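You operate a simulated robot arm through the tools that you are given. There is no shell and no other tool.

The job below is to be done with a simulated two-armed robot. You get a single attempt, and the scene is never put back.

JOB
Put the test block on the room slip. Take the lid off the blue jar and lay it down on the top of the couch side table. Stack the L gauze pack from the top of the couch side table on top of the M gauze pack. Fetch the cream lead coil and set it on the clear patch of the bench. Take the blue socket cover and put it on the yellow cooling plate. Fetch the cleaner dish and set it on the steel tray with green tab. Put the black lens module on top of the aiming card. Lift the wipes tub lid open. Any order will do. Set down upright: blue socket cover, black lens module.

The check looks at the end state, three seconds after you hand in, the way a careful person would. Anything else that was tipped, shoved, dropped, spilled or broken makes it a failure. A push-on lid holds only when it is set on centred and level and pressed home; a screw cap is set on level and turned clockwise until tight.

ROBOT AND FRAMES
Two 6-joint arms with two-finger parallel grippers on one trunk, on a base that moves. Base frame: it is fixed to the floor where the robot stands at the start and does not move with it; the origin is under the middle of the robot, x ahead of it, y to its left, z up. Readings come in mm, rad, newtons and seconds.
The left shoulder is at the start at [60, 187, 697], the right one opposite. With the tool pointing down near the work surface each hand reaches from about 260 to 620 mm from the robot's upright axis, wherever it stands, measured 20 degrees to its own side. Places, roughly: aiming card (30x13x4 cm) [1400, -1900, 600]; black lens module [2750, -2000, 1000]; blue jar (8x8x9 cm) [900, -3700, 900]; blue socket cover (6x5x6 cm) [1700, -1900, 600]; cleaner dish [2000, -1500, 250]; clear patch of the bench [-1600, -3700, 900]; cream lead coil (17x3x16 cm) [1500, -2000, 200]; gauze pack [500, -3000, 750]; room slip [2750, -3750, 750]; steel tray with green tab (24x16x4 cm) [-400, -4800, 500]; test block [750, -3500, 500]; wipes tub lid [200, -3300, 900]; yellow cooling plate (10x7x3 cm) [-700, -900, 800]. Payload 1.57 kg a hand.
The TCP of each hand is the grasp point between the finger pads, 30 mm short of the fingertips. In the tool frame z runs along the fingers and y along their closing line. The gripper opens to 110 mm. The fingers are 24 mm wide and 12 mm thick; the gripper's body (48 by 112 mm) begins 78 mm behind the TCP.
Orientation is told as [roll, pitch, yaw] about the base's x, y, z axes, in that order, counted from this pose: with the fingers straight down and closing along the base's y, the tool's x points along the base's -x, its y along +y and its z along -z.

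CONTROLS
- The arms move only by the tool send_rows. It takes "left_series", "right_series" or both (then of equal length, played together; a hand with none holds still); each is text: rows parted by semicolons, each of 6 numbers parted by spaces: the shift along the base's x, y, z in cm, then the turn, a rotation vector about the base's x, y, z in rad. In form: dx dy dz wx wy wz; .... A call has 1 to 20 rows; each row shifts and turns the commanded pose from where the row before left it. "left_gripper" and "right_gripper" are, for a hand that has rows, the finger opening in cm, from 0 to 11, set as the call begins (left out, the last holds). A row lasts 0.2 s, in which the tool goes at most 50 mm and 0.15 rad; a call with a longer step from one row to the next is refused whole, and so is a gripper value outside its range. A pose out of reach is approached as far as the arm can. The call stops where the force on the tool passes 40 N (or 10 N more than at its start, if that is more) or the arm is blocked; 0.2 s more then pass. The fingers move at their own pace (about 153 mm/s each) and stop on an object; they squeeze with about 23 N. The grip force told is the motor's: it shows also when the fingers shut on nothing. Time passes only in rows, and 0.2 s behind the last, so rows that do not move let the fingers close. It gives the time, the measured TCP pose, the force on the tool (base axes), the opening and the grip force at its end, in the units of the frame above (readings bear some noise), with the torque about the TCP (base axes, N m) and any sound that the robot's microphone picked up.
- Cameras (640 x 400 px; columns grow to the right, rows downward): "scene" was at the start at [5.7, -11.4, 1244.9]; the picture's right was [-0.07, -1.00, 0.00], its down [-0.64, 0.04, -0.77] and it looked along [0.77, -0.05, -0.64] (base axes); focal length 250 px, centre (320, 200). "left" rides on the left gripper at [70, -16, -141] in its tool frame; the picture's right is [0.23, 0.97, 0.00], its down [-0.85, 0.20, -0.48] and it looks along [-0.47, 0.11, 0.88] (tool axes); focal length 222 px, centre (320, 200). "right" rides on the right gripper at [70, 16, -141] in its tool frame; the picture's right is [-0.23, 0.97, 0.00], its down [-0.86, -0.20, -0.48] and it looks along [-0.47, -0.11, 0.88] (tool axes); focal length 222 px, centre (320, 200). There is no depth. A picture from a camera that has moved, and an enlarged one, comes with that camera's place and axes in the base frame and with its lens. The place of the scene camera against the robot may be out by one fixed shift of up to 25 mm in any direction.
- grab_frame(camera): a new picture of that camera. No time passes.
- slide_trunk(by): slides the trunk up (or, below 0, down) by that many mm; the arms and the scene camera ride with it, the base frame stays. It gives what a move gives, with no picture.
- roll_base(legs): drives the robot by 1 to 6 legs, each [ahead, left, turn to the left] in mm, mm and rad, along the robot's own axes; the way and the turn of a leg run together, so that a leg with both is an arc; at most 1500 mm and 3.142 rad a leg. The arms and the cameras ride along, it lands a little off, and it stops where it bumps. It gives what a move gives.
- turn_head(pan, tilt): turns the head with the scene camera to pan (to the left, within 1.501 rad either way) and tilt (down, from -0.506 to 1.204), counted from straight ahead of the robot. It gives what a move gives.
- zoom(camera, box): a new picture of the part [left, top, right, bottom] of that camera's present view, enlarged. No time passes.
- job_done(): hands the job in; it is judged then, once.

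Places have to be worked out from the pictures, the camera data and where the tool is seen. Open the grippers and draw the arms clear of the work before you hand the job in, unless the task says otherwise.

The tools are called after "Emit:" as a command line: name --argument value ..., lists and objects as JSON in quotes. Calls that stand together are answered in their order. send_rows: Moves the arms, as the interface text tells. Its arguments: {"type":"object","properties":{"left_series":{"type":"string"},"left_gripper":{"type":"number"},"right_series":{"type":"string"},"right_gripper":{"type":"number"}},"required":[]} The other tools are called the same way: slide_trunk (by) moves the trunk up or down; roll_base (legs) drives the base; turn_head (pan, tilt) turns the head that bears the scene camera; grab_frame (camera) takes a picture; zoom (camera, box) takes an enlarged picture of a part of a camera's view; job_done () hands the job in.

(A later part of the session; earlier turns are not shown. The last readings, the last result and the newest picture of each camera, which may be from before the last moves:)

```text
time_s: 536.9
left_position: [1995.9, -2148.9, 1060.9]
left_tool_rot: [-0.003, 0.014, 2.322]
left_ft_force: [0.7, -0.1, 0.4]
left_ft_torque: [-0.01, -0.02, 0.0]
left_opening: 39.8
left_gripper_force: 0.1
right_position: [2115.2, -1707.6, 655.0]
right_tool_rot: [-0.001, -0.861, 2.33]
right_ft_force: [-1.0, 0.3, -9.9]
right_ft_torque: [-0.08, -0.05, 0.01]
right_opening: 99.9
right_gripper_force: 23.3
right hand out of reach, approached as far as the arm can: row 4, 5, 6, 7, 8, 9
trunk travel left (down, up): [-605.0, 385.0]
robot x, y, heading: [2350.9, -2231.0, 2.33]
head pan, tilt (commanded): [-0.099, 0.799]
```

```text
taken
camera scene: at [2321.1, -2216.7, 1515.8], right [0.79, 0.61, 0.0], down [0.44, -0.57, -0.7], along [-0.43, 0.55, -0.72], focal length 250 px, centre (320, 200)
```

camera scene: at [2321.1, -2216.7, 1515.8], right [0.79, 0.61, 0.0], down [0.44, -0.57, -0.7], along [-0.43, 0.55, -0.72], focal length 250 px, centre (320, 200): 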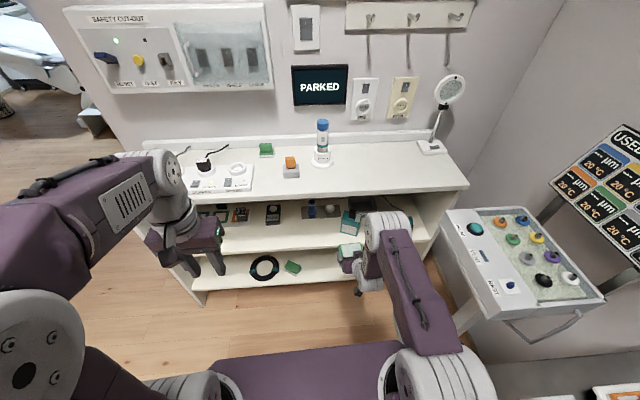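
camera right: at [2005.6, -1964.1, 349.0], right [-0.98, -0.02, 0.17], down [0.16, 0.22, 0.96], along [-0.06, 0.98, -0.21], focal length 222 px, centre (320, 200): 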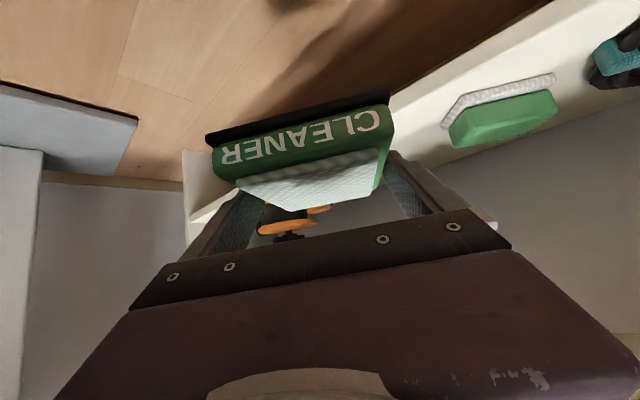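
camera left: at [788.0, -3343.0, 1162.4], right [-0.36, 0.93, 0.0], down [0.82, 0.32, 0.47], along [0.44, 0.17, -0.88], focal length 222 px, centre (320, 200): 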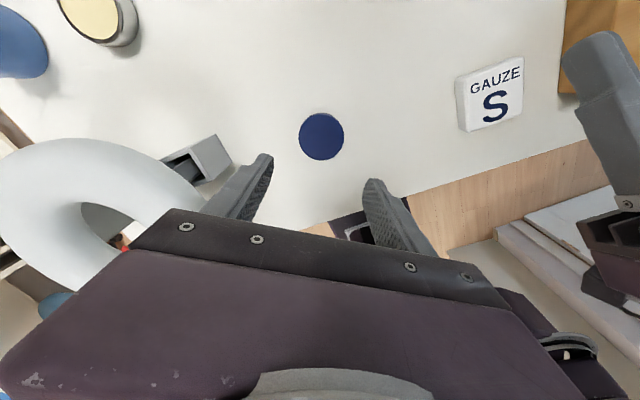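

The arm needs more height difference to fold. I raise the trunk 200 mm, lower the hand by the same amount, and then retract it.

Emit:
slide_trunk --by 200

Emit:
send_rows --right_series "0 0 -3 0 0 0; 0 0 -3 0 0 0; 0 0 -3 0 0 0; 0 0 -3 0 0 0; 0 0 -3 0 0 0; 0 0 -3 0 0 0; 2 -2.1 -1 0 0 0; 2 -2.1 -1 0 0 0; 2 -2.1 0 0 0 0; 2 -2.1 0 0 0 0; 2 -2.1 0 0 0 0; 0 0 0 0 0 0"

Emit:
grab_frame --camera "scene"

```text
time_s: 539.0
left_position: [1996.3, -2148.9, 1260.9]
left_tool_rot: [-0.003, 0.011, 2.321]
left_ft_force: [0.9, 0.7, 0.1]
left_ft_torque: [-0.03, -0.03, 0.01]
left_opening: 40.0
left_gripper_force: 0.0
right_position: [2116.0, -1706.8, 854.7]
right_tool_rot: [0.003, -0.858, 2.33]
right_ft_force: [0.3, 0.7, -10.3]
right_ft_torque: [-0.05, -0.11, -0.01]
right_opening: 99.7
right_gripper_force: 23.6
trunk travel left (down, up): [-805.0, 185.0]
robot x, y, heading: [2351.0, -2230.8, 2.333]
head pan, tilt (commanded): [-0.099, 0.799]
```

```text
time_s: 541.6
left_position: [1996.3, -2149.1, 1259.5]
left_tool_rot: [-0.003, 0.012, 2.321]
left_ft_force: [0.0, 0.5, -0.9]
left_ft_torque: [0.0, 0.02, -0.02]
left_opening: 40.0
left_gripper_force: 0.1
right_position: [2201.9, -1798.0, 627.1]
right_tool_rot: [0.002, -0.859, 2.331]
right_ft_force: [-0.2, 0.0, -8.4]
right_ft_torque: [-0.06, -0.05, 0.0]
right_opening: 100.0
right_gripper_force: 22.8
right hand out of reach, approached as far as the arm can: row 10, 11
trunk travel left (down, up): [-805.0, 185.0]
robot x, y, heading: [2350.9, -2230.0, 2.331]
head pan, tilt (commanded): [-0.099, 0.799]
```

```text
taken
camera scene: at [2321.4, -2215.9, 1715.8], right [0.79, 0.61, 0.0], down [0.44, -0.57, -0.7], along [-0.43, 0.55, -0.72], focal length 250 px, centre (320, 200)
```

scene: 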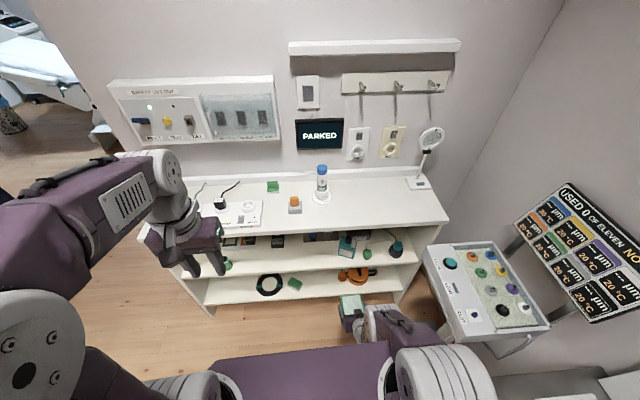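

The dish is tucked (f≈416). I drive out toward the far side of the room, turning so that the hands point along the path, and pass the table's far end toward the aisle.

Emit:
roll_base --legs '[[-246, 858, 0]]'

Emit:
roll_base --legs '[[0, 0, 1.596], [325, 297, 0]]'

Emit:
turn_head --pan 0.0 --tilt 0.5

Emit:
grab_frame --camera "scene"

```text
time_s: 546.4
left_position: [1535.6, -2912.6, 1261.7]
left_tool_rot: [-0.003, 0.011, 2.312]
left_ft_force: [0.5, 0.0, 0.1]
left_ft_torque: [0.03, -0.01, -0.02]
left_opening: 40.1
left_gripper_force: 0.1
right_position: [1744.7, -2564.0, 630.0]
right_tool_rot: [0.002, -0.859, 2.32]
right_ft_force: [0.2, 1.1, -9.2]
right_ft_torque: [-0.07, -0.06, -0.04]
right_opening: 99.8
right_gripper_force: 23.1
trunk travel left (down, up): [-805.0, 185.0]
robot x, y, heading: [1885.4, -2997.9, 2.321]
head pan, tilt (commanded): [-0.099, 0.799]
```

```text
time_s: 552.9
left_position: [1770.6, -3788.0, 1260.6]
left_tool_rot: [-0.002, 0.011, -2.393]
left_ft_force: [1.3, -0.2, -0.1]
left_ft_torque: [0.0, 0.04, 0.01]
left_opening: 39.7
left_gripper_force: 0.1
right_position: [1421.5, -3582.3, 628.8]
right_tool_rot: [0.003, -0.857, -2.386]
right_ft_force: [0.3, 0.6, -9.0]
right_ft_torque: [0.06, -0.05, 0.01]
right_opening: 99.8
right_gripper_force: 23.0
trunk travel left (down, up): [-805.0, 185.0]
robot x, y, heading: [1855.2, -3438.5, -2.383]
head pan, tilt (commanded): [-0.099, 0.799]
```

```text
time_s: 553.6
left_position: [1770.8, -3788.3, 1261.1]
left_tool_rot: [-0.003, 0.013, -2.394]
left_ft_force: [0.6, -0.5, -0.5]
left_ft_torque: [-0.01, 0.02, 0.02]
left_opening: 40.2
left_gripper_force: 0.0
right_position: [1420.5, -3582.8, 627.8]
right_tool_rot: [-0.001, -0.857, -2.386]
right_ft_force: [-0.5, -0.2, -9.4]
right_ft_torque: [0.04, -0.05, -0.02]
right_opening: 100.0
right_gripper_force: 23.1
trunk travel left (down, up): [-805.0, 185.0]
robot x, y, heading: [1853.8, -3435.7, -2.387]
head pan, tilt (commanded): [0.0, 0.499]
```

```text
taken
camera scene: at [1812.3, -3464.4, 1741.7], right [-0.69, 0.73, 0.0], down [0.35, 0.33, -0.88], along [-0.64, -0.6, -0.48], focal length 250 px, centre (320, 200)
```

scene: 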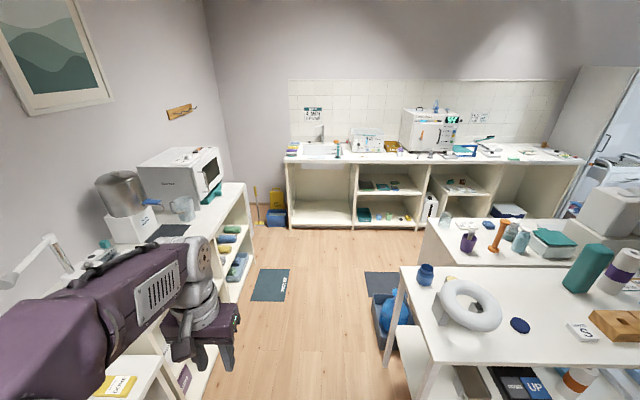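

The way ahead is open, with the trays visible on the bench's middle shelf. I drive 1400 mm forward.

Emit:
roll_base --legs '[[1400, 0, 0.01]]'

Emit:
turn_head --pan -0.5 --tilt 0.6

Emit:
grab_frame --camera "scene"

```text
time_s: 560.6
left_position: [776.8, -4755.1, 1260.7]
left_tool_rot: [-0.003, 0.012, -2.374]
left_ft_force: [0.1, 0.3, 0.6]
left_ft_torque: [0.01, 0.0, -0.02]
left_opening: 40.0
left_gripper_force: 0.0
right_position: [423.0, -4556.4, 628.7]
right_tool_rot: [0.001, -0.858, -2.366]
right_ft_force: [0.5, -0.6, -8.9]
right_ft_torque: [0.03, -0.05, -0.02]
right_opening: 99.6
right_gripper_force: 22.6
trunk travel left (down, up): [-805.0, 185.0]
robot x, y, heading: [853.6, -4397.1, -2.365]
head pan, tilt (commanded): [0.0, 0.499]
```

```text
time_s: 561.5
left_position: [776.6, -4754.9, 1260.1]
left_tool_rot: [-0.002, 0.013, -2.373]
left_ft_force: [-0.4, -0.4, -0.5]
left_ft_torque: [-0.01, -0.02, -0.01]
left_opening: 40.0
left_gripper_force: 0.1
right_position: [423.5, -4557.1, 628.5]
right_tool_rot: [0.0, -0.857, -2.366]
right_ft_force: [0.3, -1.2, -9.4]
right_ft_torque: [0.09, -0.08, 0.02]
right_opening: 99.8
right_gripper_force: 22.8
trunk travel left (down, up): [-805.0, 185.0]
robot x, y, heading: [851.7, -4398.3, -2.367]
head pan, tilt (commanded): [-0.499, 0.6]
```

```text
taken
camera scene: at [791.3, -4389.7, 1732.7], right [-0.28, 0.96, 0.0], down [0.54, 0.16, -0.82], along [-0.79, -0.23, -0.57], focal length 250 px, centre (320, 200)
```

scene: 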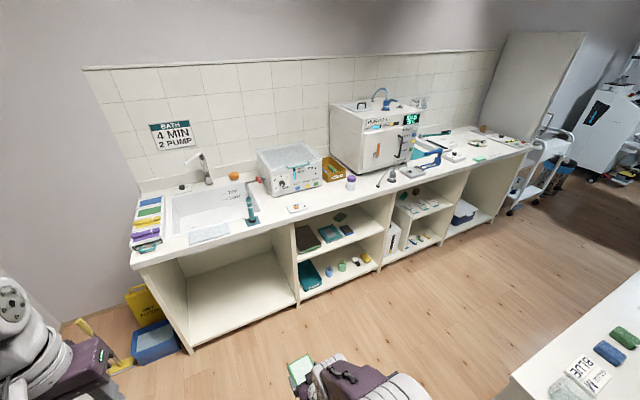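

I can see the trays on the bench's middle shelf. I zoom in on them.

Emit:
zoom --camera "scene" --box '[270, 190, 400, 300]'

```text
3.64 times, centred on (335, 245) of scene
camera zoom: at [791.3, -4389.7, 1732.7], right [-0.28, 0.96, 0.0], down [0.54, 0.16, -0.82], along [-0.79, -0.23, -0.57], focal length 909 px, centre (266, 36)
```

zoom: 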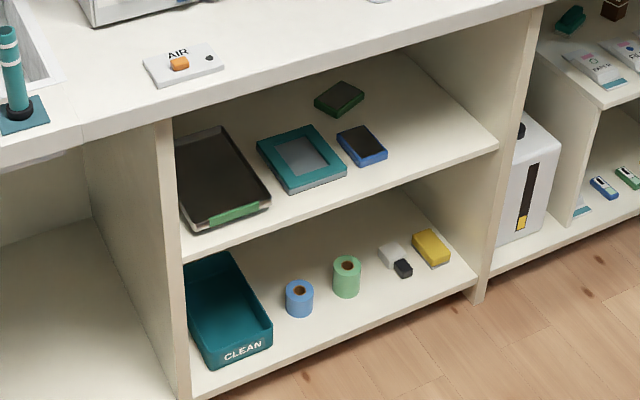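

The target is the dark steel tray with the green tab at the left of the middle bay (centre ≈[-450, -4825], shelf z≈490). I drive to stand in front of it.

Emit:
roll_base --legs '[[480, 0, 0], [60, -412, -0.04]]'

Emit:
turn_head --pan -0.1 --tilt 0.8

Emit:
grab_frame --camera "scene"

Emit:
grab_frame --camera "right"

```text
time_s: 566.6
left_position: [92.0, -4847.6, 1259.6]
left_tool_rot: [-0.009, 0.014, -2.417]
left_ft_force: [0.1, -1.0, -0.3]
left_ft_torque: [0.11, 0.02, 0.02]
left_opening: 39.9
left_gripper_force: 0.1
right_position: [-254.7, -4629.6, 628.3]
right_tool_rot: [-0.006, -0.849, -2.402]
right_ft_force: [0.1, -1.5, -9.5]
right_ft_torque: [0.06, -0.06, -0.05]
right_opening: 99.5
right_gripper_force: 23.0
trunk travel left (down, up): [-805.0, 185.0]
robot x, y, heading: [181.2, -4487.1, -2.409]
head pan, tilt (commanded): [-0.499, 0.6]
```

```text
time_s: 567.4
left_position: [101.7, -4824.2, 1264.5]
left_tool_rot: [-0.002, 0.0, -2.412]
left_ft_force: [-0.4, -0.4, -0.1]
left_ft_torque: [-0.01, 0.0, 0.0]
left_opening: 40.0
left_gripper_force: 0.0
right_position: [-244.6, -4611.9, 623.7]
right_tool_rot: [0.0, -0.828, -2.405]
right_ft_force: [0.6, 0.5, -9.0]
right_ft_torque: [0.04, -0.04, -0.01]
right_opening: 99.8
right_gripper_force: 23.1
trunk travel left (down, up): [-805.0, 185.0]
robot x, y, heading: [181.1, -4484.0, -2.409]
head pan, tilt (commanded): [-0.099, 0.799]
```

```text
taken
camera scene: at [128.2, -4508.1, 1717.4], right [-0.59, 0.8, 0.0], down [0.58, 0.43, -0.69], along [-0.55, -0.41, -0.72], focal length 250 px, centre (320, 200)
```

scene: 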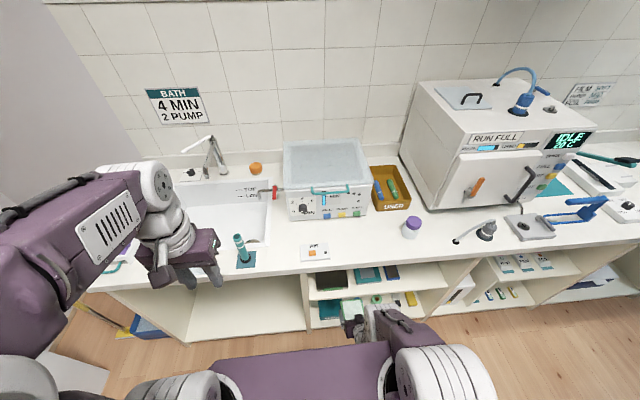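

```text
taken
camera right: at [-121.6, -4522.2, 667.3], right [0.54, -0.82, 0.17], down [-0.3, 0.0, 0.95], along [-0.79, -0.57, -0.25], focal length 222 px, centre (320, 200)
```

right: 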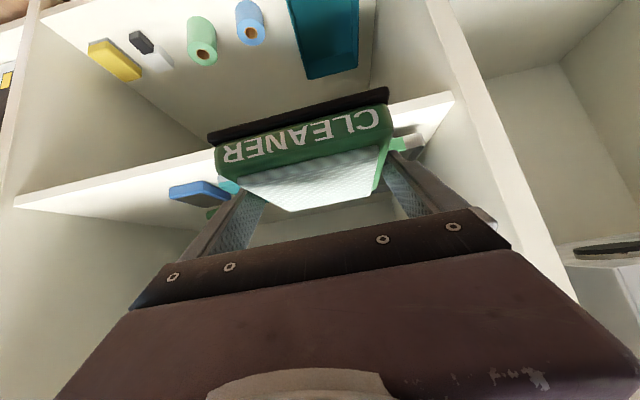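

The hand poses shifted slightly after the stop; I re-read the state before going on.

Emit:
send_rows --right_series "0 0 0 0 0 0; 0 0 0 0 0 0" --left_series "0 0 0 0 0 0; 0 0 0 0 0 0"

Emit:
zoom --camera "right" --box '[150, 60, 490, 240]'

```text
time_s: 568.0
left_position: [101.7, -4832.8, 1263.3]
left_tool_rot: [-0.003, 0.002, -2.416]
left_ft_force: [0.1, -1.1, 0.3]
left_ft_torque: [-0.02, 0.0, 0.02]
left_opening: 39.7
left_gripper_force: 0.1
right_position: [-245.9, -4619.5, 622.9]
right_tool_rot: [0.002, -0.828, -2.407]
right_ft_force: [0.3, -1.2, -8.2]
right_ft_torque: [0.07, -0.05, -0.05]
right_opening: 100.0
right_gripper_force: 23.4
trunk travel left (down, up): [-805.0, 185.0]
robot x, y, heading: [182.4, -4483.3, -2.403]
head pan, tilt (commanded): [-0.099, 0.799]
```

```text
1.88 times, centred on (320, 150) of right
camera zoom: at [-122.3, -4530.1, 667.2], right [0.54, -0.83, 0.17], down [-0.3, 0.0, 0.95], along [-0.79, -0.56, -0.25], focal length 418 px, centre (320, 294)
```

zoom: 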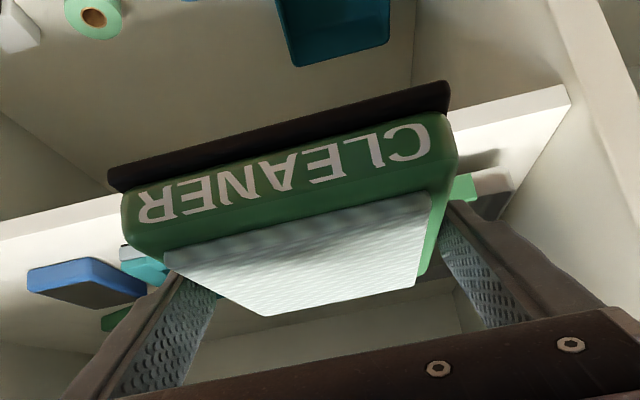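

Readings are still drifting by several millimetres; I wait a second and read again.

Emit:
send_rows --right_series "0 0 0 0 0 0; 0 0 0 0 0 0; 0 0 0 0 0 0; 0 0 0 0 0 0; 0 0 0 0 0 0" --left_series "0 0 0 0 0 0; 0 0 0 0 0 0; 0 0 0 0 0 0; 0 0 0 0 0 0; 0 0 0 0 0 0"

Emit:
send_rows --right_series "0 0 0 0 0 0; 0 0 0 0 0 0; 0 0 0 0 0 0; 0 0 0 0 0 0; 0 0 0 0 0 0" --left_series "0 0 0 0 0 0; 0 0 0 0 0 0; 0 0 0 0 0 0; 0 0 0 0 0 0; 0 0 0 0 0 0"

Emit:
turn_head --pan 0.0 --tilt 1.2

Emit:
grab_frame --camera "scene"

Emit:
grab_frame --camera "left"

```text
time_s: 569.2
left_position: [99.9, -4832.8, 1264.9]
left_tool_rot: [-0.003, 0.002, -2.416]
left_ft_force: [-0.9, 0.1, -0.5]
left_ft_torque: [0.01, -0.02, 0.02]
left_opening: 40.1
left_gripper_force: 0.0
right_position: [-245.8, -4619.9, 622.3]
right_tool_rot: [0.001, -0.825, -2.405]
right_ft_force: [0.7, -0.9, -9.6]
right_ft_torque: [0.07, -0.07, -0.02]
right_opening: 99.5
right_gripper_force: 22.8
trunk travel left (down, up): [-805.0, 185.0]
robot x, y, heading: [184.3, -4488.9, -2.404]
head pan, tilt (commanded): [-0.099, 0.799]
```

```text
time_s: 570.4
left_position: [101.1, -4832.2, 1264.2]
left_tool_rot: [-0.003, 0.001, -2.416]
left_ft_force: [-0.4, 0.4, 0.2]
left_ft_torque: [-0.01, -0.02, 0.02]
left_opening: 39.9
left_gripper_force: 0.0
right_position: [-244.4, -4618.4, 622.7]
right_tool_rot: [0.001, -0.826, -2.405]
right_ft_force: [-0.2, 0.4, -9.6]
right_ft_torque: [0.07, -0.03, -0.01]
right_opening: 99.7
right_gripper_force: 22.9
trunk travel left (down, up): [-805.0, 185.0]
robot x, y, heading: [181.4, -4488.0, -2.409]
head pan, tilt (commanded): [-0.099, 0.799]
```

```text
time_s: 571.3
left_position: [101.5, -4832.5, 1263.4]
left_tool_rot: [-0.005, 0.001, -2.416]
left_ft_force: [0.6, -0.8, 0.2]
left_ft_torque: [-0.03, 0.02, -0.02]
left_opening: 39.7
left_gripper_force: 0.1
right_position: [-244.7, -4618.8, 622.5]
right_tool_rot: [0.0, -0.825, -2.407]
right_ft_force: [-0.4, -0.3, -9.1]
right_ft_torque: [0.05, -0.03, 0.0]
right_opening: 99.9
right_gripper_force: 23.3
trunk travel left (down, up): [-805.0, 185.0]
robot x, y, heading: [183.5, -4488.1, -2.408]
head pan, tilt (commanded): [0.0, 1.201]
```

```text
taken
camera scene: at [150.9, -4508.0, 1689.9], right [-0.67, 0.74, 0.0], down [0.69, 0.63, -0.35], along [-0.26, -0.23, -0.94], focal length 250 px, centre (320, 200)
```

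scene: 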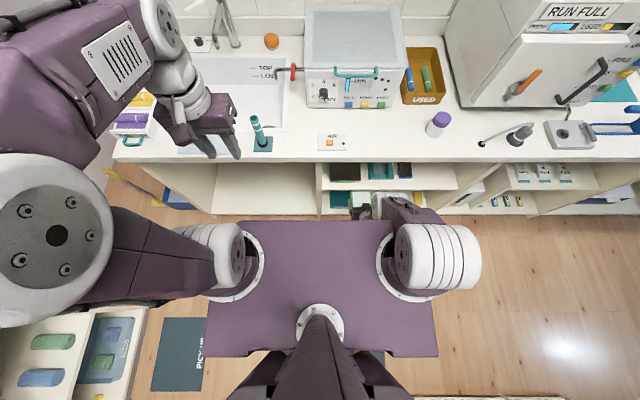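

```text
taken
camera left: at [141.8, -4774.9, 1404.9], right [0.82, -0.58, 0.0], down [-0.51, -0.72, 0.48], along [-0.28, -0.39, -0.88], focal length 222 px, centre (320, 200)
```

left: 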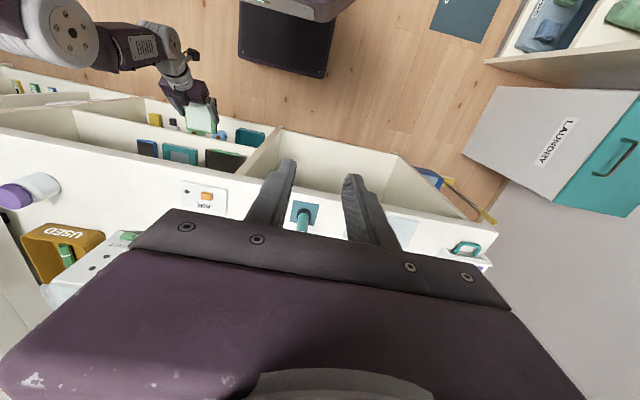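

Stable now. The left wrist camera sees the dish and the trays from above; I zoom to locate the steel tray relative to the dish.

Emit:
zoom --camera "left" --box '[110, 70, 310, 190]'

Emit:
zoom --camera "scene" --box '[300, 120, 480, 240]'

```text
3.20 times, centred on (210, 130) of left
camera zoom: at [141.8, -4774.9, 1404.9], right [0.82, -0.58, 0.0], down [-0.51, -0.72, 0.48], along [-0.28, -0.39, -0.88], focal length 711 px, centre (672, 424)
```

zoom: 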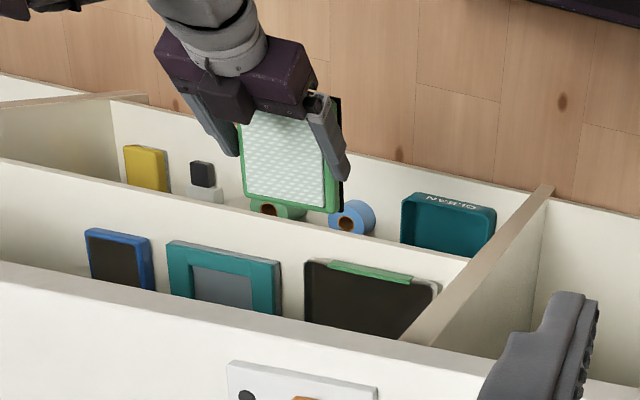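

```text
3.33 times, centred on (390, 180) of scene
camera zoom: at [150.9, -4508.0, 1689.9], right [-0.67, 0.74, 0.0], down [0.69, 0.63, -0.35], along [-0.26, -0.23, -0.94], focal length 834 px, centre (87, 267)
```

zoom: 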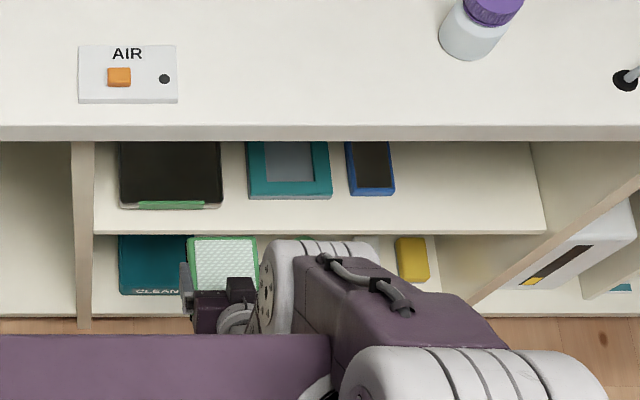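

Using the wrist camera, the steel tray's front rim centre is at about [-315, -4772] (its width 16 cm), i.e. 67 mm to the left and ahead of the dish. I lower the trunk 130 mm and bring the dish level in front of the tray.

Emit:
slide_trunk --by -130

Emit:
send_rows --right_series "0 0 2.5 -0.0268 0.0297 0; 0.19 -2.08 2.5 0 0 0; 0.19 -2.08 2.5 0 0 0; 0.19 -2.08 2.5 0 0 0; 0.19 -2.08 2 0 0 0; 0 0 0 0 0 0"

Emit:
zoom --camera "left" --box '[110, 60, 310, 200]'

Emit:
zoom --camera "right" --box '[150, 60, 490, 240]'

```text
time_s: 572.9
left_position: [101.0, -4832.7, 1133.2]
left_tool_rot: [-0.004, 0.002, -2.417]
left_ft_force: [-0.4, 0.5, -0.1]
left_ft_torque: [0.0, -0.04, -0.04]
left_opening: 39.8
left_gripper_force: 0.0
right_position: [-245.7, -4619.2, 494.3]
right_tool_rot: [0.0, -0.831, -2.407]
right_ft_force: [0.0, -0.4, -9.5]
right_ft_torque: [0.02, -0.07, 0.0]
right_opening: 99.7
right_gripper_force: 22.6
trunk travel left (down, up): [-675.0, 315.0]
robot x, y, heading: [180.6, -4490.1, -2.411]
head pan, tilt (commanded): [0.0, 1.201]
```

```text
time_s: 574.3
left_position: [100.0, -4833.1, 1133.5]
left_tool_rot: [-0.005, 0.001, -2.415]
left_ft_force: [-0.7, 0.3, -0.3]
left_ft_torque: [-0.02, 0.03, 0.0]
left_opening: 39.9
left_gripper_force: 0.0
right_position: [-266.2, -4732.1, 575.5]
right_tool_rot: [-0.002, -0.9, -2.406]
right_ft_force: [0.4, 0.0, -9.2]
right_ft_torque: [-0.08, 0.06, 0.03]
right_opening: 98.2
right_gripper_force: 23.4
right hand out of reach, approached as far as the arm can: row 1, 2, 3, 4
trunk travel left (down, up): [-675.0, 315.0]
robot x, y, heading: [182.3, -4491.1, -2.406]
head pan, tilt (commanded): [0.0, 1.201]
```

```text
2.86 times, centred on (210, 130) of left
camera zoom: at [142.0, -4774.9, 1275.0], right [0.82, -0.58, 0.0], down [-0.51, -0.72, 0.48], along [-0.28, -0.39, -0.88], focal length 635 px, centre (634, 400)
```

zoom: 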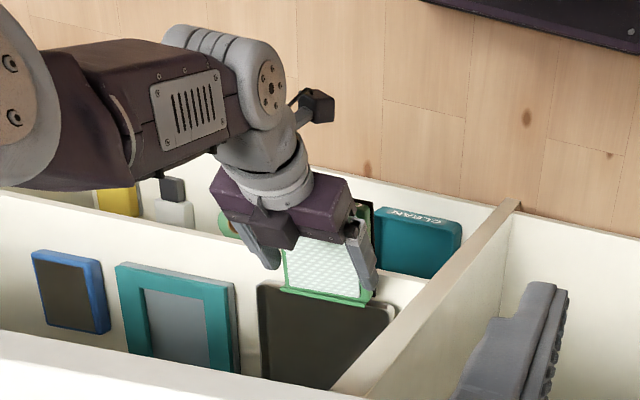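

```text
1.88 times, centred on (320, 150) of right
camera zoom: at [-141.5, -4641.3, 607.7], right [0.55, -0.82, 0.18], down [-0.25, 0.04, 0.97], along [-0.8, -0.58, -0.18], focal length 418 px, centre (320, 294)
```

zoom: 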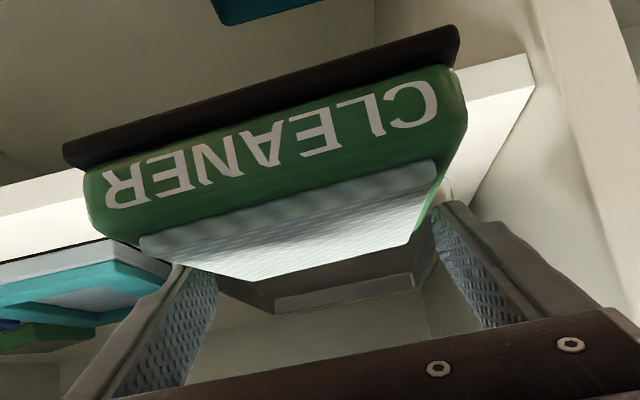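

The dish is now laterally aligned in front of the tray. I level it, raise slightly to clear the tray rim, and move it in 160 mm.

Emit:
send_rows --right_series "0 0 1.5 0.0228 -0.0252 0; -2.7 -2.4 0 0 0 0; -2.7 -2.4 0 0 0 0; 0 0 0 0 0 0"

Emit:
zoom --camera "left" --box '[110, 60, 310, 200]'

Emit:
zoom --camera "right" --box '[150, 60, 490, 240]'

```text
time_s: 575.3
left_position: [100.2, -4832.0, 1133.8]
left_tool_rot: [-0.002, 0.001, -2.416]
left_ft_force: [0.6, 0.0, 0.3]
left_ft_torque: [-0.02, -0.02, 0.04]
left_opening: 40.0
left_gripper_force: 0.1
right_position: [-321.5, -4781.2, 589.0]
right_tool_rot: [0.0, -0.87, -2.405]
right_ft_force: [0.6, -0.1, -9.7]
right_ft_torque: [-0.07, 0.06, 0.01]
right_opening: 97.8
right_gripper_force: 22.8
trunk travel left (down, up): [-675.0, 315.0]
robot x, y, heading: [181.9, -4486.9, -2.402]
head pan, tilt (commanded): [0.0, 1.201]
```

```text
2.86 times, centred on (210, 130) of left
camera zoom: at [142.6, -4774.6, 1274.9], right [0.82, -0.58, 0.0], down [-0.51, -0.72, 0.48], along [-0.28, -0.39, -0.88], focal length 635 px, centre (634, 400)
```

zoom: 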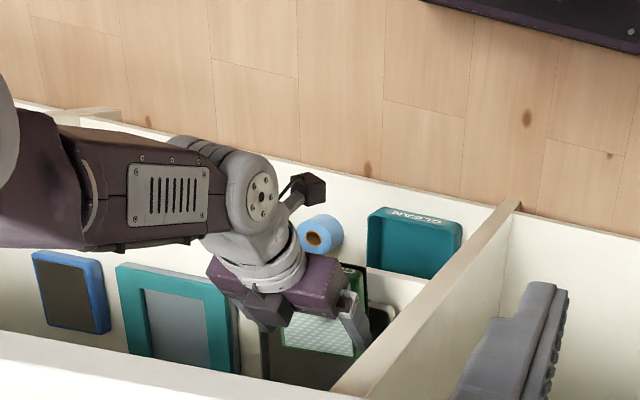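

```text
1.88 times, centred on (320, 150) of right
camera zoom: at [-196.9, -4690.4, 626.5], right [0.54, -0.82, 0.17], down [-0.27, 0.02, 0.96], along [-0.79, -0.57, -0.21], focal length 418 px, centre (320, 294)
```

zoom: 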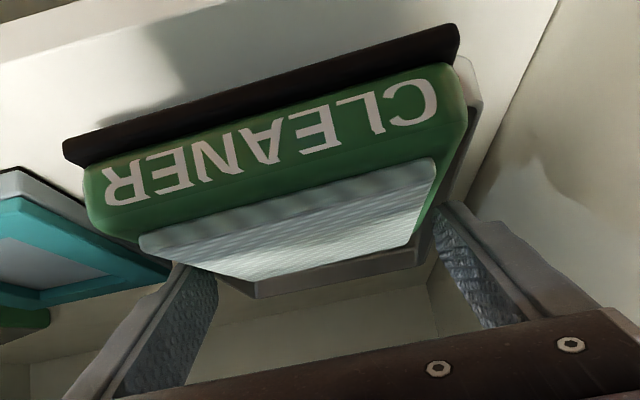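

The dish is over the tray's front and laterally centred, though it has slipped a bit in the grip. I advance 95 mm smoothly and then lower.

Emit:
send_rows --right_series "-1.8 -1.6 0 0 0 0; -1.8 -1.6 0 0 0 0; -1.8 -1.6 0 0 0 0; -1.7 -1.55 0 0 0 0; 0 0 0 0 0 0"

Emit:
zoom --camera "right" --box '[150, 60, 490, 240]'

Emit:
zoom --camera "left" --box '[110, 60, 310, 200]'

```text
time_s: 576.5
left_position: [100.0, -4833.0, 1134.1]
left_tool_rot: [-0.002, 0.003, -2.416]
left_ft_force: [-0.6, -0.6, -0.4]
left_ft_torque: [-0.01, 0.03, -0.01]
left_opening: 40.3
left_gripper_force: 0.0
right_position: [-350.1, -4835.4, 605.8]
right_tool_rot: [-0.001, -0.867, -2.405]
right_ft_force: [0.1, 0.1, -9.1]
right_ft_torque: [-0.03, 0.07, -0.01]
right_opening: 97.9
right_gripper_force: 23.0
right hand out of reach, approached as far as the arm can: row 2, 3, 4
trunk travel left (down, up): [-675.0, 315.0]
robot x, y, heading: [184.3, -4490.3, -2.406]
head pan, tilt (commanded): [0.0, 1.201]
```

```text
1.88 times, centred on (320, 150) of right
camera zoom: at [-225.5, -4746.4, 643.4], right [0.54, -0.82, 0.17], down [-0.27, 0.02, 0.96], along [-0.79, -0.57, -0.21], focal length 418 px, centre (320, 294)
```

zoom: 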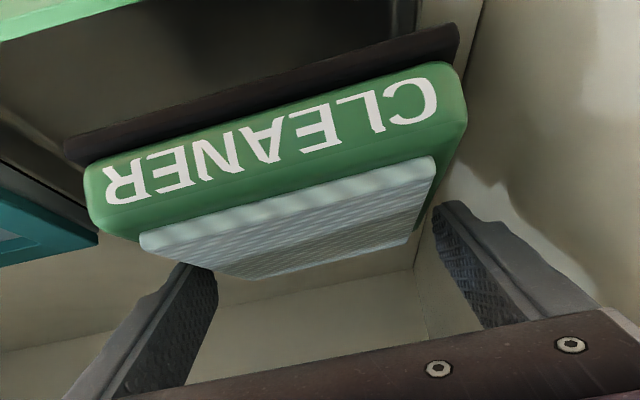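

```text
2.86 times, centred on (210, 130) of left
camera zoom: at [142.0, -4775.0, 1274.9], right [0.82, -0.58, 0.0], down [-0.51, -0.72, 0.48], along [-0.28, -0.39, -0.88], focal length 635 px, centre (634, 400)
```

zoom: 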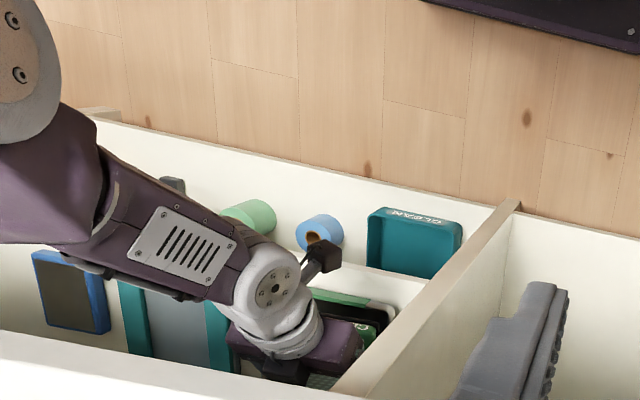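

The arm hit a limit and drifted left. I simply move the base 45 mm forward and 22 mm to the right to bring the dish over the tray's middle.

Emit:
roll_base --legs '[[45, -24, 0]]'

Emit:
zoom --camera "right" --box '[150, 40, 490, 240]'

Emit:
zoom --camera "scene" --box '[300, 100, 480, 240]'

```text
time_s: 577.4
left_position: [57.6, -4842.4, 1132.6]
left_tool_rot: [-0.004, -0.003, -2.413]
left_ft_force: [0.1, -0.1, -0.2]
left_ft_torque: [-0.01, 0.03, -0.04]
left_opening: 40.2
left_gripper_force: 0.1
right_position: [-393.1, -4842.4, 614.3]
right_tool_rot: [-0.003, -0.874, -2.404]
right_ft_force: [0.5, 0.6, -7.9]
right_ft_torque: [-0.02, 0.06, 0.0]
right_opening: 97.9
right_gripper_force: 23.2
trunk travel left (down, up): [-675.0, 315.0]
robot x, y, heading: [135.6, -4506.9, -2.407]
head pan, tilt (commanded): [0.0, 1.201]
```

```text
1.88 times, centred on (320, 140) of right
camera zoom: at [-268.5, -4752.4, 651.1], right [0.55, -0.82, 0.17], down [-0.27, 0.03, 0.96], along [-0.79, -0.57, -0.21], focal length 418 px, centre (320, 313)
```

zoom: 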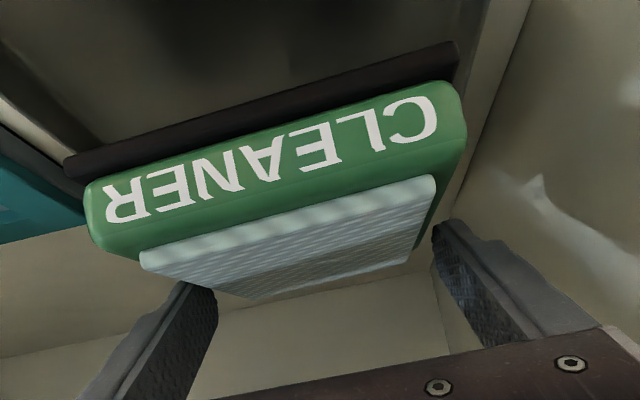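

```text
2.86 times, centred on (390, 170) of scene
camera zoom: at [123.4, -4503.3, 1558.1], right [-0.67, 0.74, 0.0], down [0.69, 0.63, -0.36], along [-0.27, -0.24, -0.93], focal length 714 px, centre (120, 286)
```

zoom: 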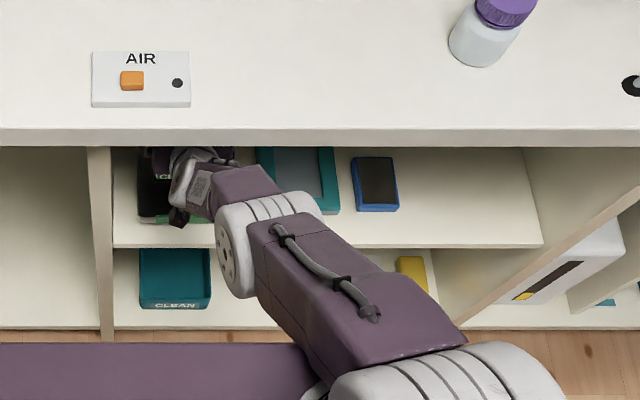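

The dish is now centred over the tray (lateral offset ≈0, ~95 mm behind the front rim). I lower it in steps.

Emit:
send_rows --right_series "0 0 -1.5 0 0 0; 0 0 -1.5 0 0 0; 0 0 0 0 0 0"

Emit:
zoom --camera "right" --box '[150, 40, 490, 240]'

```text
time_s: 578.2
left_position: [51.6, -4845.6, 1132.3]
left_tool_rot: [-0.001, 0.002, -2.413]
left_ft_force: [-0.6, -0.4, -0.5]
left_ft_torque: [0.01, 0.01, 0.0]
left_opening: 39.9
left_gripper_force: 0.1
right_position: [-395.9, -4843.9, 610.0]
right_tool_rot: [0.001, -0.867, -2.406]
right_ft_force: [0.6, 0.3, -9.8]
right_ft_torque: [-0.03, 0.05, 0.01]
right_opening: 97.7
right_gripper_force: 23.2
right hand out of reach, approached as far as the arm can: row 1, 2
trunk travel left (down, up): [-675.0, 315.0]
robot x, y, heading: [135.5, -4504.8, -2.405]
head pan, tilt (commanded): [0.0, 1.201]
```

```text
1.88 times, centred on (320, 140) of right
camera zoom: at [-271.3, -4753.5, 648.0], right [0.54, -0.82, 0.17], down [-0.27, 0.02, 0.96], along [-0.79, -0.57, -0.21], focal length 418 px, centre (320, 313)
```

zoom: 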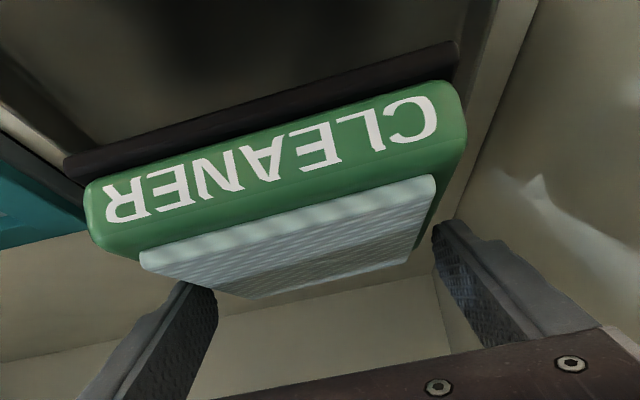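

The arm cannot go lower in this pose, so I lower with the trunk instead, stepwise.

Emit:
slide_trunk --by -50

Emit:
zoom --camera "right" --box '[150, 40, 490, 240]'

```text
time_s: 579.1
left_position: [54.4, -4842.9, 1084.5]
left_tool_rot: [-0.002, -0.001, -2.413]
left_ft_force: [-0.5, -0.6, 0.8]
left_ft_torque: [-0.02, 0.0, 0.0]
left_opening: 39.9
left_gripper_force: 0.1
right_position: [-395.7, -4845.6, 565.7]
right_tool_rot: [0.0, -0.879, -2.405]
right_ft_force: [0.5, 1.4, 12.4]
right_ft_torque: [-0.39, 0.6, 0.12]
right_opening: 97.9
right_gripper_force: 23.3
trunk travel left (down, up): [-625.0, 365.0]
robot x, y, heading: [135.9, -4500.9, -2.405]
head pan, tilt (commanded): [0.0, 1.201]
```

```text
1.88 times, centred on (320, 140) of right
camera zoom: at [-271.1, -4753.9, 601.6], right [0.55, -0.82, 0.17], down [-0.26, 0.03, 0.96], along [-0.79, -0.57, -0.2], focal length 418 px, centre (320, 313)
```

zoom: 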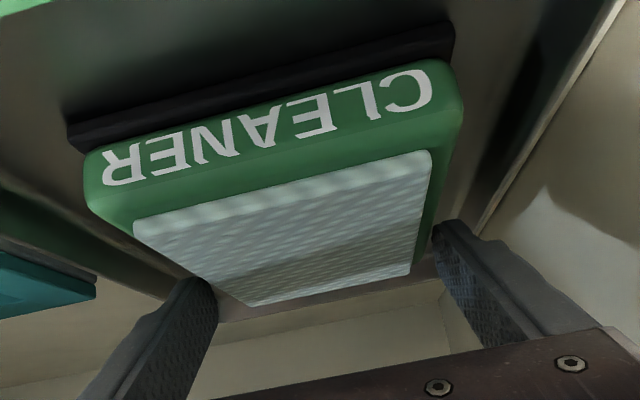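

Contact: the dish is down inside the tray. I relieve 3 mm and open the fingers slightly.

Emit:
slide_trunk --by 3

Emit:
send_rows --right_series "0 0 0 0 0 0; 0 0 0 0 0 0; 0 0 0 0 0 0" --right_gripper 10.6

Emit:
zoom --camera "right" --box '[150, 40, 490, 240]'

```text
time_s: 579.6
left_position: [53.8, -4843.8, 1086.5]
left_tool_rot: [-0.003, 0.001, -2.414]
left_ft_force: [0.4, 0.1, -0.3]
left_ft_torque: [0.01, 0.05, 0.01]
left_opening: 40.1
left_gripper_force: 0.1
right_position: [-395.4, -4844.1, 565.7]
right_tool_rot: [0.002, -0.873, -2.408]
right_ft_force: [-5.2, -4.5, 5.5]
right_ft_torque: [-0.21, 0.24, -0.03]
right_opening: 97.9
right_gripper_force: 23.1
trunk travel left (down, up): [-628.0, 362.0]
robot x, y, heading: [136.8, -4503.6, -2.403]
head pan, tilt (commanded): [0.0, 1.201]
```

```text
time_s: 580.5
left_position: [52.7, -4843.2, 1085.4]
left_tool_rot: [0.0, -0.001, -2.413]
left_ft_force: [0.0, -0.6, 0.3]
left_ft_torque: [0.01, -0.01, -0.01]
left_opening: 40.0
left_gripper_force: 0.0
right_position: [-394.8, -4843.6, 564.6]
right_tool_rot: [0.0, -0.872, -2.405]
right_ft_force: [-0.2, -0.3, 0.1]
right_ft_torque: [-0.03, 0.01, 0.0]
right_opening: 105.8
right_gripper_force: 0.0
trunk travel left (down, up): [-628.0, 362.0]
robot x, y, heading: [135.1, -4503.9, -2.407]
head pan, tilt (commanded): [0.0, 1.201]
```

```text
1.88 times, centred on (320, 140) of right
camera zoom: at [-270.4, -4753.0, 602.0], right [0.55, -0.82, 0.17], down [-0.27, 0.02, 0.96], along [-0.79, -0.57, -0.21], focal length 418 px, centre (320, 313)
```

zoom: 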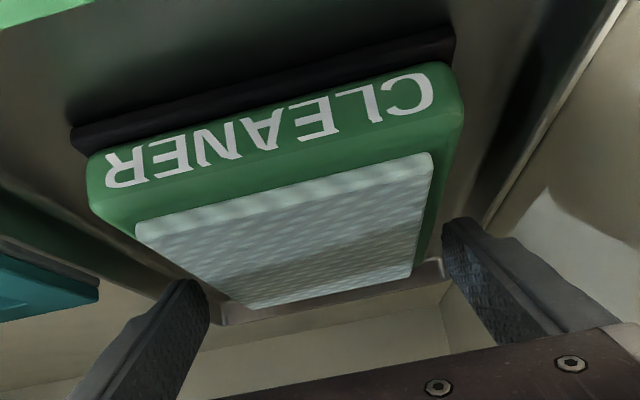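

Released with no residual force. I raise the trunk 60 mm to lift the fingers clear, then back out and look.

Emit:
slide_trunk --by 55

Emit:
roll_base --legs '[[-220, 0, 0]]'

Emit:
grab_frame --camera "right"

Emit:
turn_head --pan 0.0 --tilt 0.9

Emit:
grab_frame --camera "scene"

```text
time_s: 581.4
left_position: [53.6, -4844.4, 1140.2]
left_tool_rot: [-0.002, 0.0, -2.414]
left_ft_force: [-0.6, 0.1, 0.6]
left_ft_torque: [-0.02, -0.03, 0.02]
left_opening: 40.2
left_gripper_force: 0.1
right_position: [-394.8, -4843.4, 621.3]
right_tool_rot: [0.001, -0.87, -2.409]
right_ft_force: [-0.3, 0.0, -0.4]
right_ft_torque: [-0.01, -0.01, 0.01]
right_opening: 105.7
right_gripper_force: 0.0
trunk travel left (down, up): [-683.0, 307.0]
robot x, y, heading: [132.3, -4502.2, -2.408]
head pan, tilt (commanded): [0.0, 1.201]
```

```text
time_s: 583.1
left_position: [209.4, -4738.1, 1141.9]
left_tool_rot: [0.002, 0.002, -2.414]
left_ft_force: [1.4, 0.2, -0.5]
left_ft_torque: [-0.06, 0.11, -0.01]
left_opening: 39.8
left_gripper_force: 0.1
right_position: [-237.0, -4740.9, 617.4]
right_tool_rot: [0.006, -0.868, -2.412]
right_ft_force: [0.3, 0.5, 0.2]
right_ft_torque: [0.02, 0.0, -0.02]
right_opening: 106.2
right_gripper_force: 0.0
trunk travel left (down, up): [-683.0, 307.0]
robot x, y, heading: [294.9, -4396.0, -2.399]
head pan, tilt (commanded): [0.0, 1.201]
```

```text
taken
camera right: at [-113.2, -4650.1, 654.8], right [0.54, -0.82, 0.18], down [-0.28, 0.03, 0.96], along [-0.79, -0.57, -0.21], focal length 222 px, centre (320, 200)
```

right: 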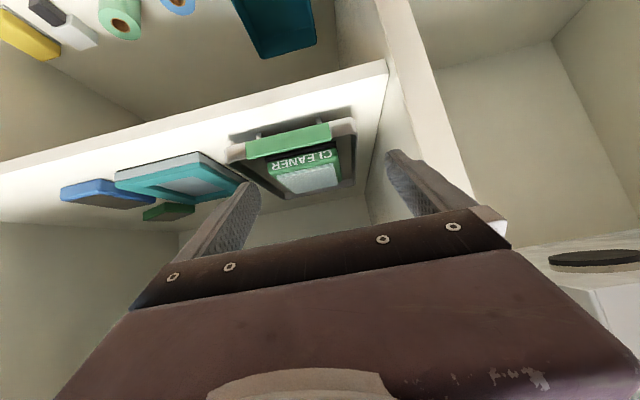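

```text
time_s: 583.9
left_position: [214.0, -4726.6, 1143.6]
left_tool_rot: [0.001, -0.002, -2.411]
left_ft_force: [0.1, 0.0, -0.5]
left_ft_torque: [-0.01, 0.02, 0.02]
left_opening: 40.1
left_gripper_force: 0.1
right_position: [-238.2, -4735.3, 614.3]
right_tool_rot: [0.009, -0.873, -2.41]
right_ft_force: [1.0, -0.2, -0.1]
right_ft_torque: [-0.01, -0.01, -0.01]
right_opening: 106.0
right_gripper_force: 0.1
trunk travel left (down, up): [-683.0, 307.0]
robot x, y, heading: [297.3, -4388.8, -2.409]
head pan, tilt (commanded): [0.0, 0.901]
```

```text
taken
camera scene: at [253.6, -4421.6, 1587.4], right [-0.67, 0.74, 0.0], down [0.58, 0.53, -0.61], along [-0.45, -0.41, -0.79], focal length 250 px, centre (320, 200)
```

scene: 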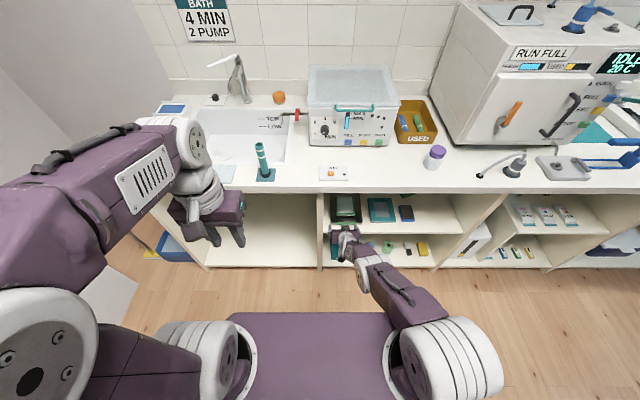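

The dish sits in the steel tray with the green tab. The wipes tub remains. I bring the right hand to vertical and tuck it so I can work in the aisle facing the counter.

Emit:
send_rows --right_series "0 0 0 0.0973 -0.1082 0; 0 0 0 0.0973 -0.1082 0; 0 0 0 0.0973 -0.1082 0; 0 0 0 0.0973 -0.1082 0; 0 0 0 0.0973 -0.1082 0; 0 0 0 0.0973 -0.1082 0; 3 2.7 0 0 0 0; 3 2.7 0 0 0 0; 3 2.7 0 0 0 0; 3 2.7 0 0 0 0; 3 2.7 0 0 0 0; 3 2.7 0 0 0 0; 0 0 0 0 0 0" --right_gripper 3

Emit:
grab_frame --camera "scene"

```text
time_s: 586.7
left_position: [212.6, -4731.1, 1145.2]
left_tool_rot: [0.004, -0.004, -2.413]
left_ft_force: [0.7, -1.0, 0.4]
left_ft_torque: [-0.02, 0.04, 0.01]
left_opening: 40.0
left_gripper_force: 0.0
right_position: [-18.3, -4509.9, 656.9]
right_tool_rot: [-0.035, -0.142, -2.412]
right_ft_force: [-0.7, 0.4, -0.4]
right_ft_torque: [-0.02, 0.0, 0.0]
right_opening: 30.1
right_gripper_force: 0.0
right hand out of reach, approached as far as the arm can: row 2, 3, 4, 5, 6, 8, 9
trunk travel left (down, up): [-683.0, 307.0]
robot x, y, heading: [292.5, -4397.2, -2.403]
head pan, tilt (commanded): [0.0, 0.901]
```

```text
taken
camera scene: at [250.8, -4427.9, 1587.5], right [-0.67, 0.74, 0.0], down [0.59, 0.53, -0.61], along [-0.45, -0.41, -0.79], focal length 250 px, centre (320, 200)
```

scene: 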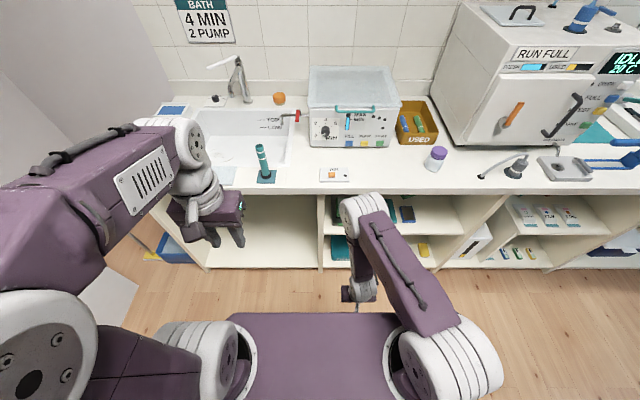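

Tucked well enough. I shift away a little, turn around by 180° here, and then strafe left along the aisle to the tub.

Emit:
roll_base --legs '[[80, 100, 0], [0, 0, 3.14]]'

Emit:
turn_head --pan 0.6 --tilt 0.6

Emit:
grab_frame --camera "scene"

```text
time_s: 588.0
left_position: [240.3, -4787.4, 1148.5]
left_tool_rot: [0.006, -0.026, -2.414]
left_ft_force: [-0.8, -0.1, -0.4]
left_ft_torque: [-0.03, -0.04, -0.01]
left_opening: 39.9
left_gripper_force: 0.0
right_position: [1.4, -4573.3, 661.8]
right_tool_rot: [-0.03, -0.165, -2.413]
right_ft_force: [0.7, 0.6, 1.0]
right_ft_torque: [0.0, 0.0, -0.02]
right_opening: 30.0
right_gripper_force: 0.1
trunk travel left (down, up): [-683.0, 307.0]
robot x, y, heading: [303.0, -4470.9, -2.409]
head pan, tilt (commanded): [0.0, 0.901]
stopped in leg 1: the robot was blocked; the commanded pose is now the measured one
```

```text
time_s: 589.0
left_position: [238.5, -4785.5, 1148.6]
left_tool_rot: [0.003, -0.024, -2.417]
left_ft_force: [0.2, -0.4, -0.8]
left_ft_torque: [0.0, 0.0, -0.02]
left_opening: 40.0
left_gripper_force: 0.1
right_position: [-0.1, -4568.7, 661.7]
right_tool_rot: [-0.03, -0.162, -2.415]
right_ft_force: [-0.8, 0.3, -0.3]
right_ft_torque: [0.01, -0.02, -0.03]
right_opening: 30.0
right_gripper_force: 0.1
trunk travel left (down, up): [-683.0, 307.0]
robot x, y, heading: [306.2, -4463.4, -2.407]
head pan, tilt (commanded): [0.6, 0.6]
```

```text
taken
camera scene: at [319.9, -4532.8, 1611.8], right [-0.97, 0.23, 0.01], down [0.13, 0.56, -0.82], along [-0.2, -0.8, -0.57], focal length 250 px, centre (320, 200)
```

scene: 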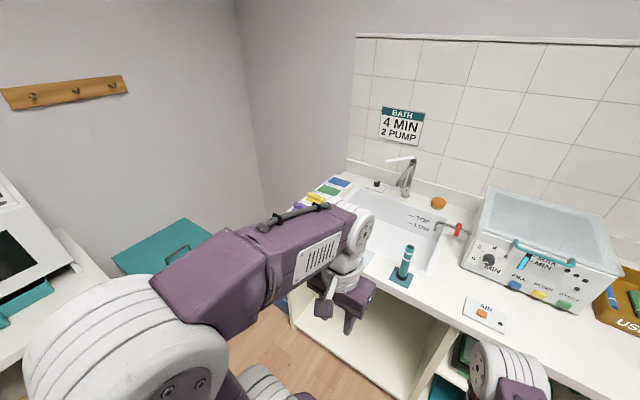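

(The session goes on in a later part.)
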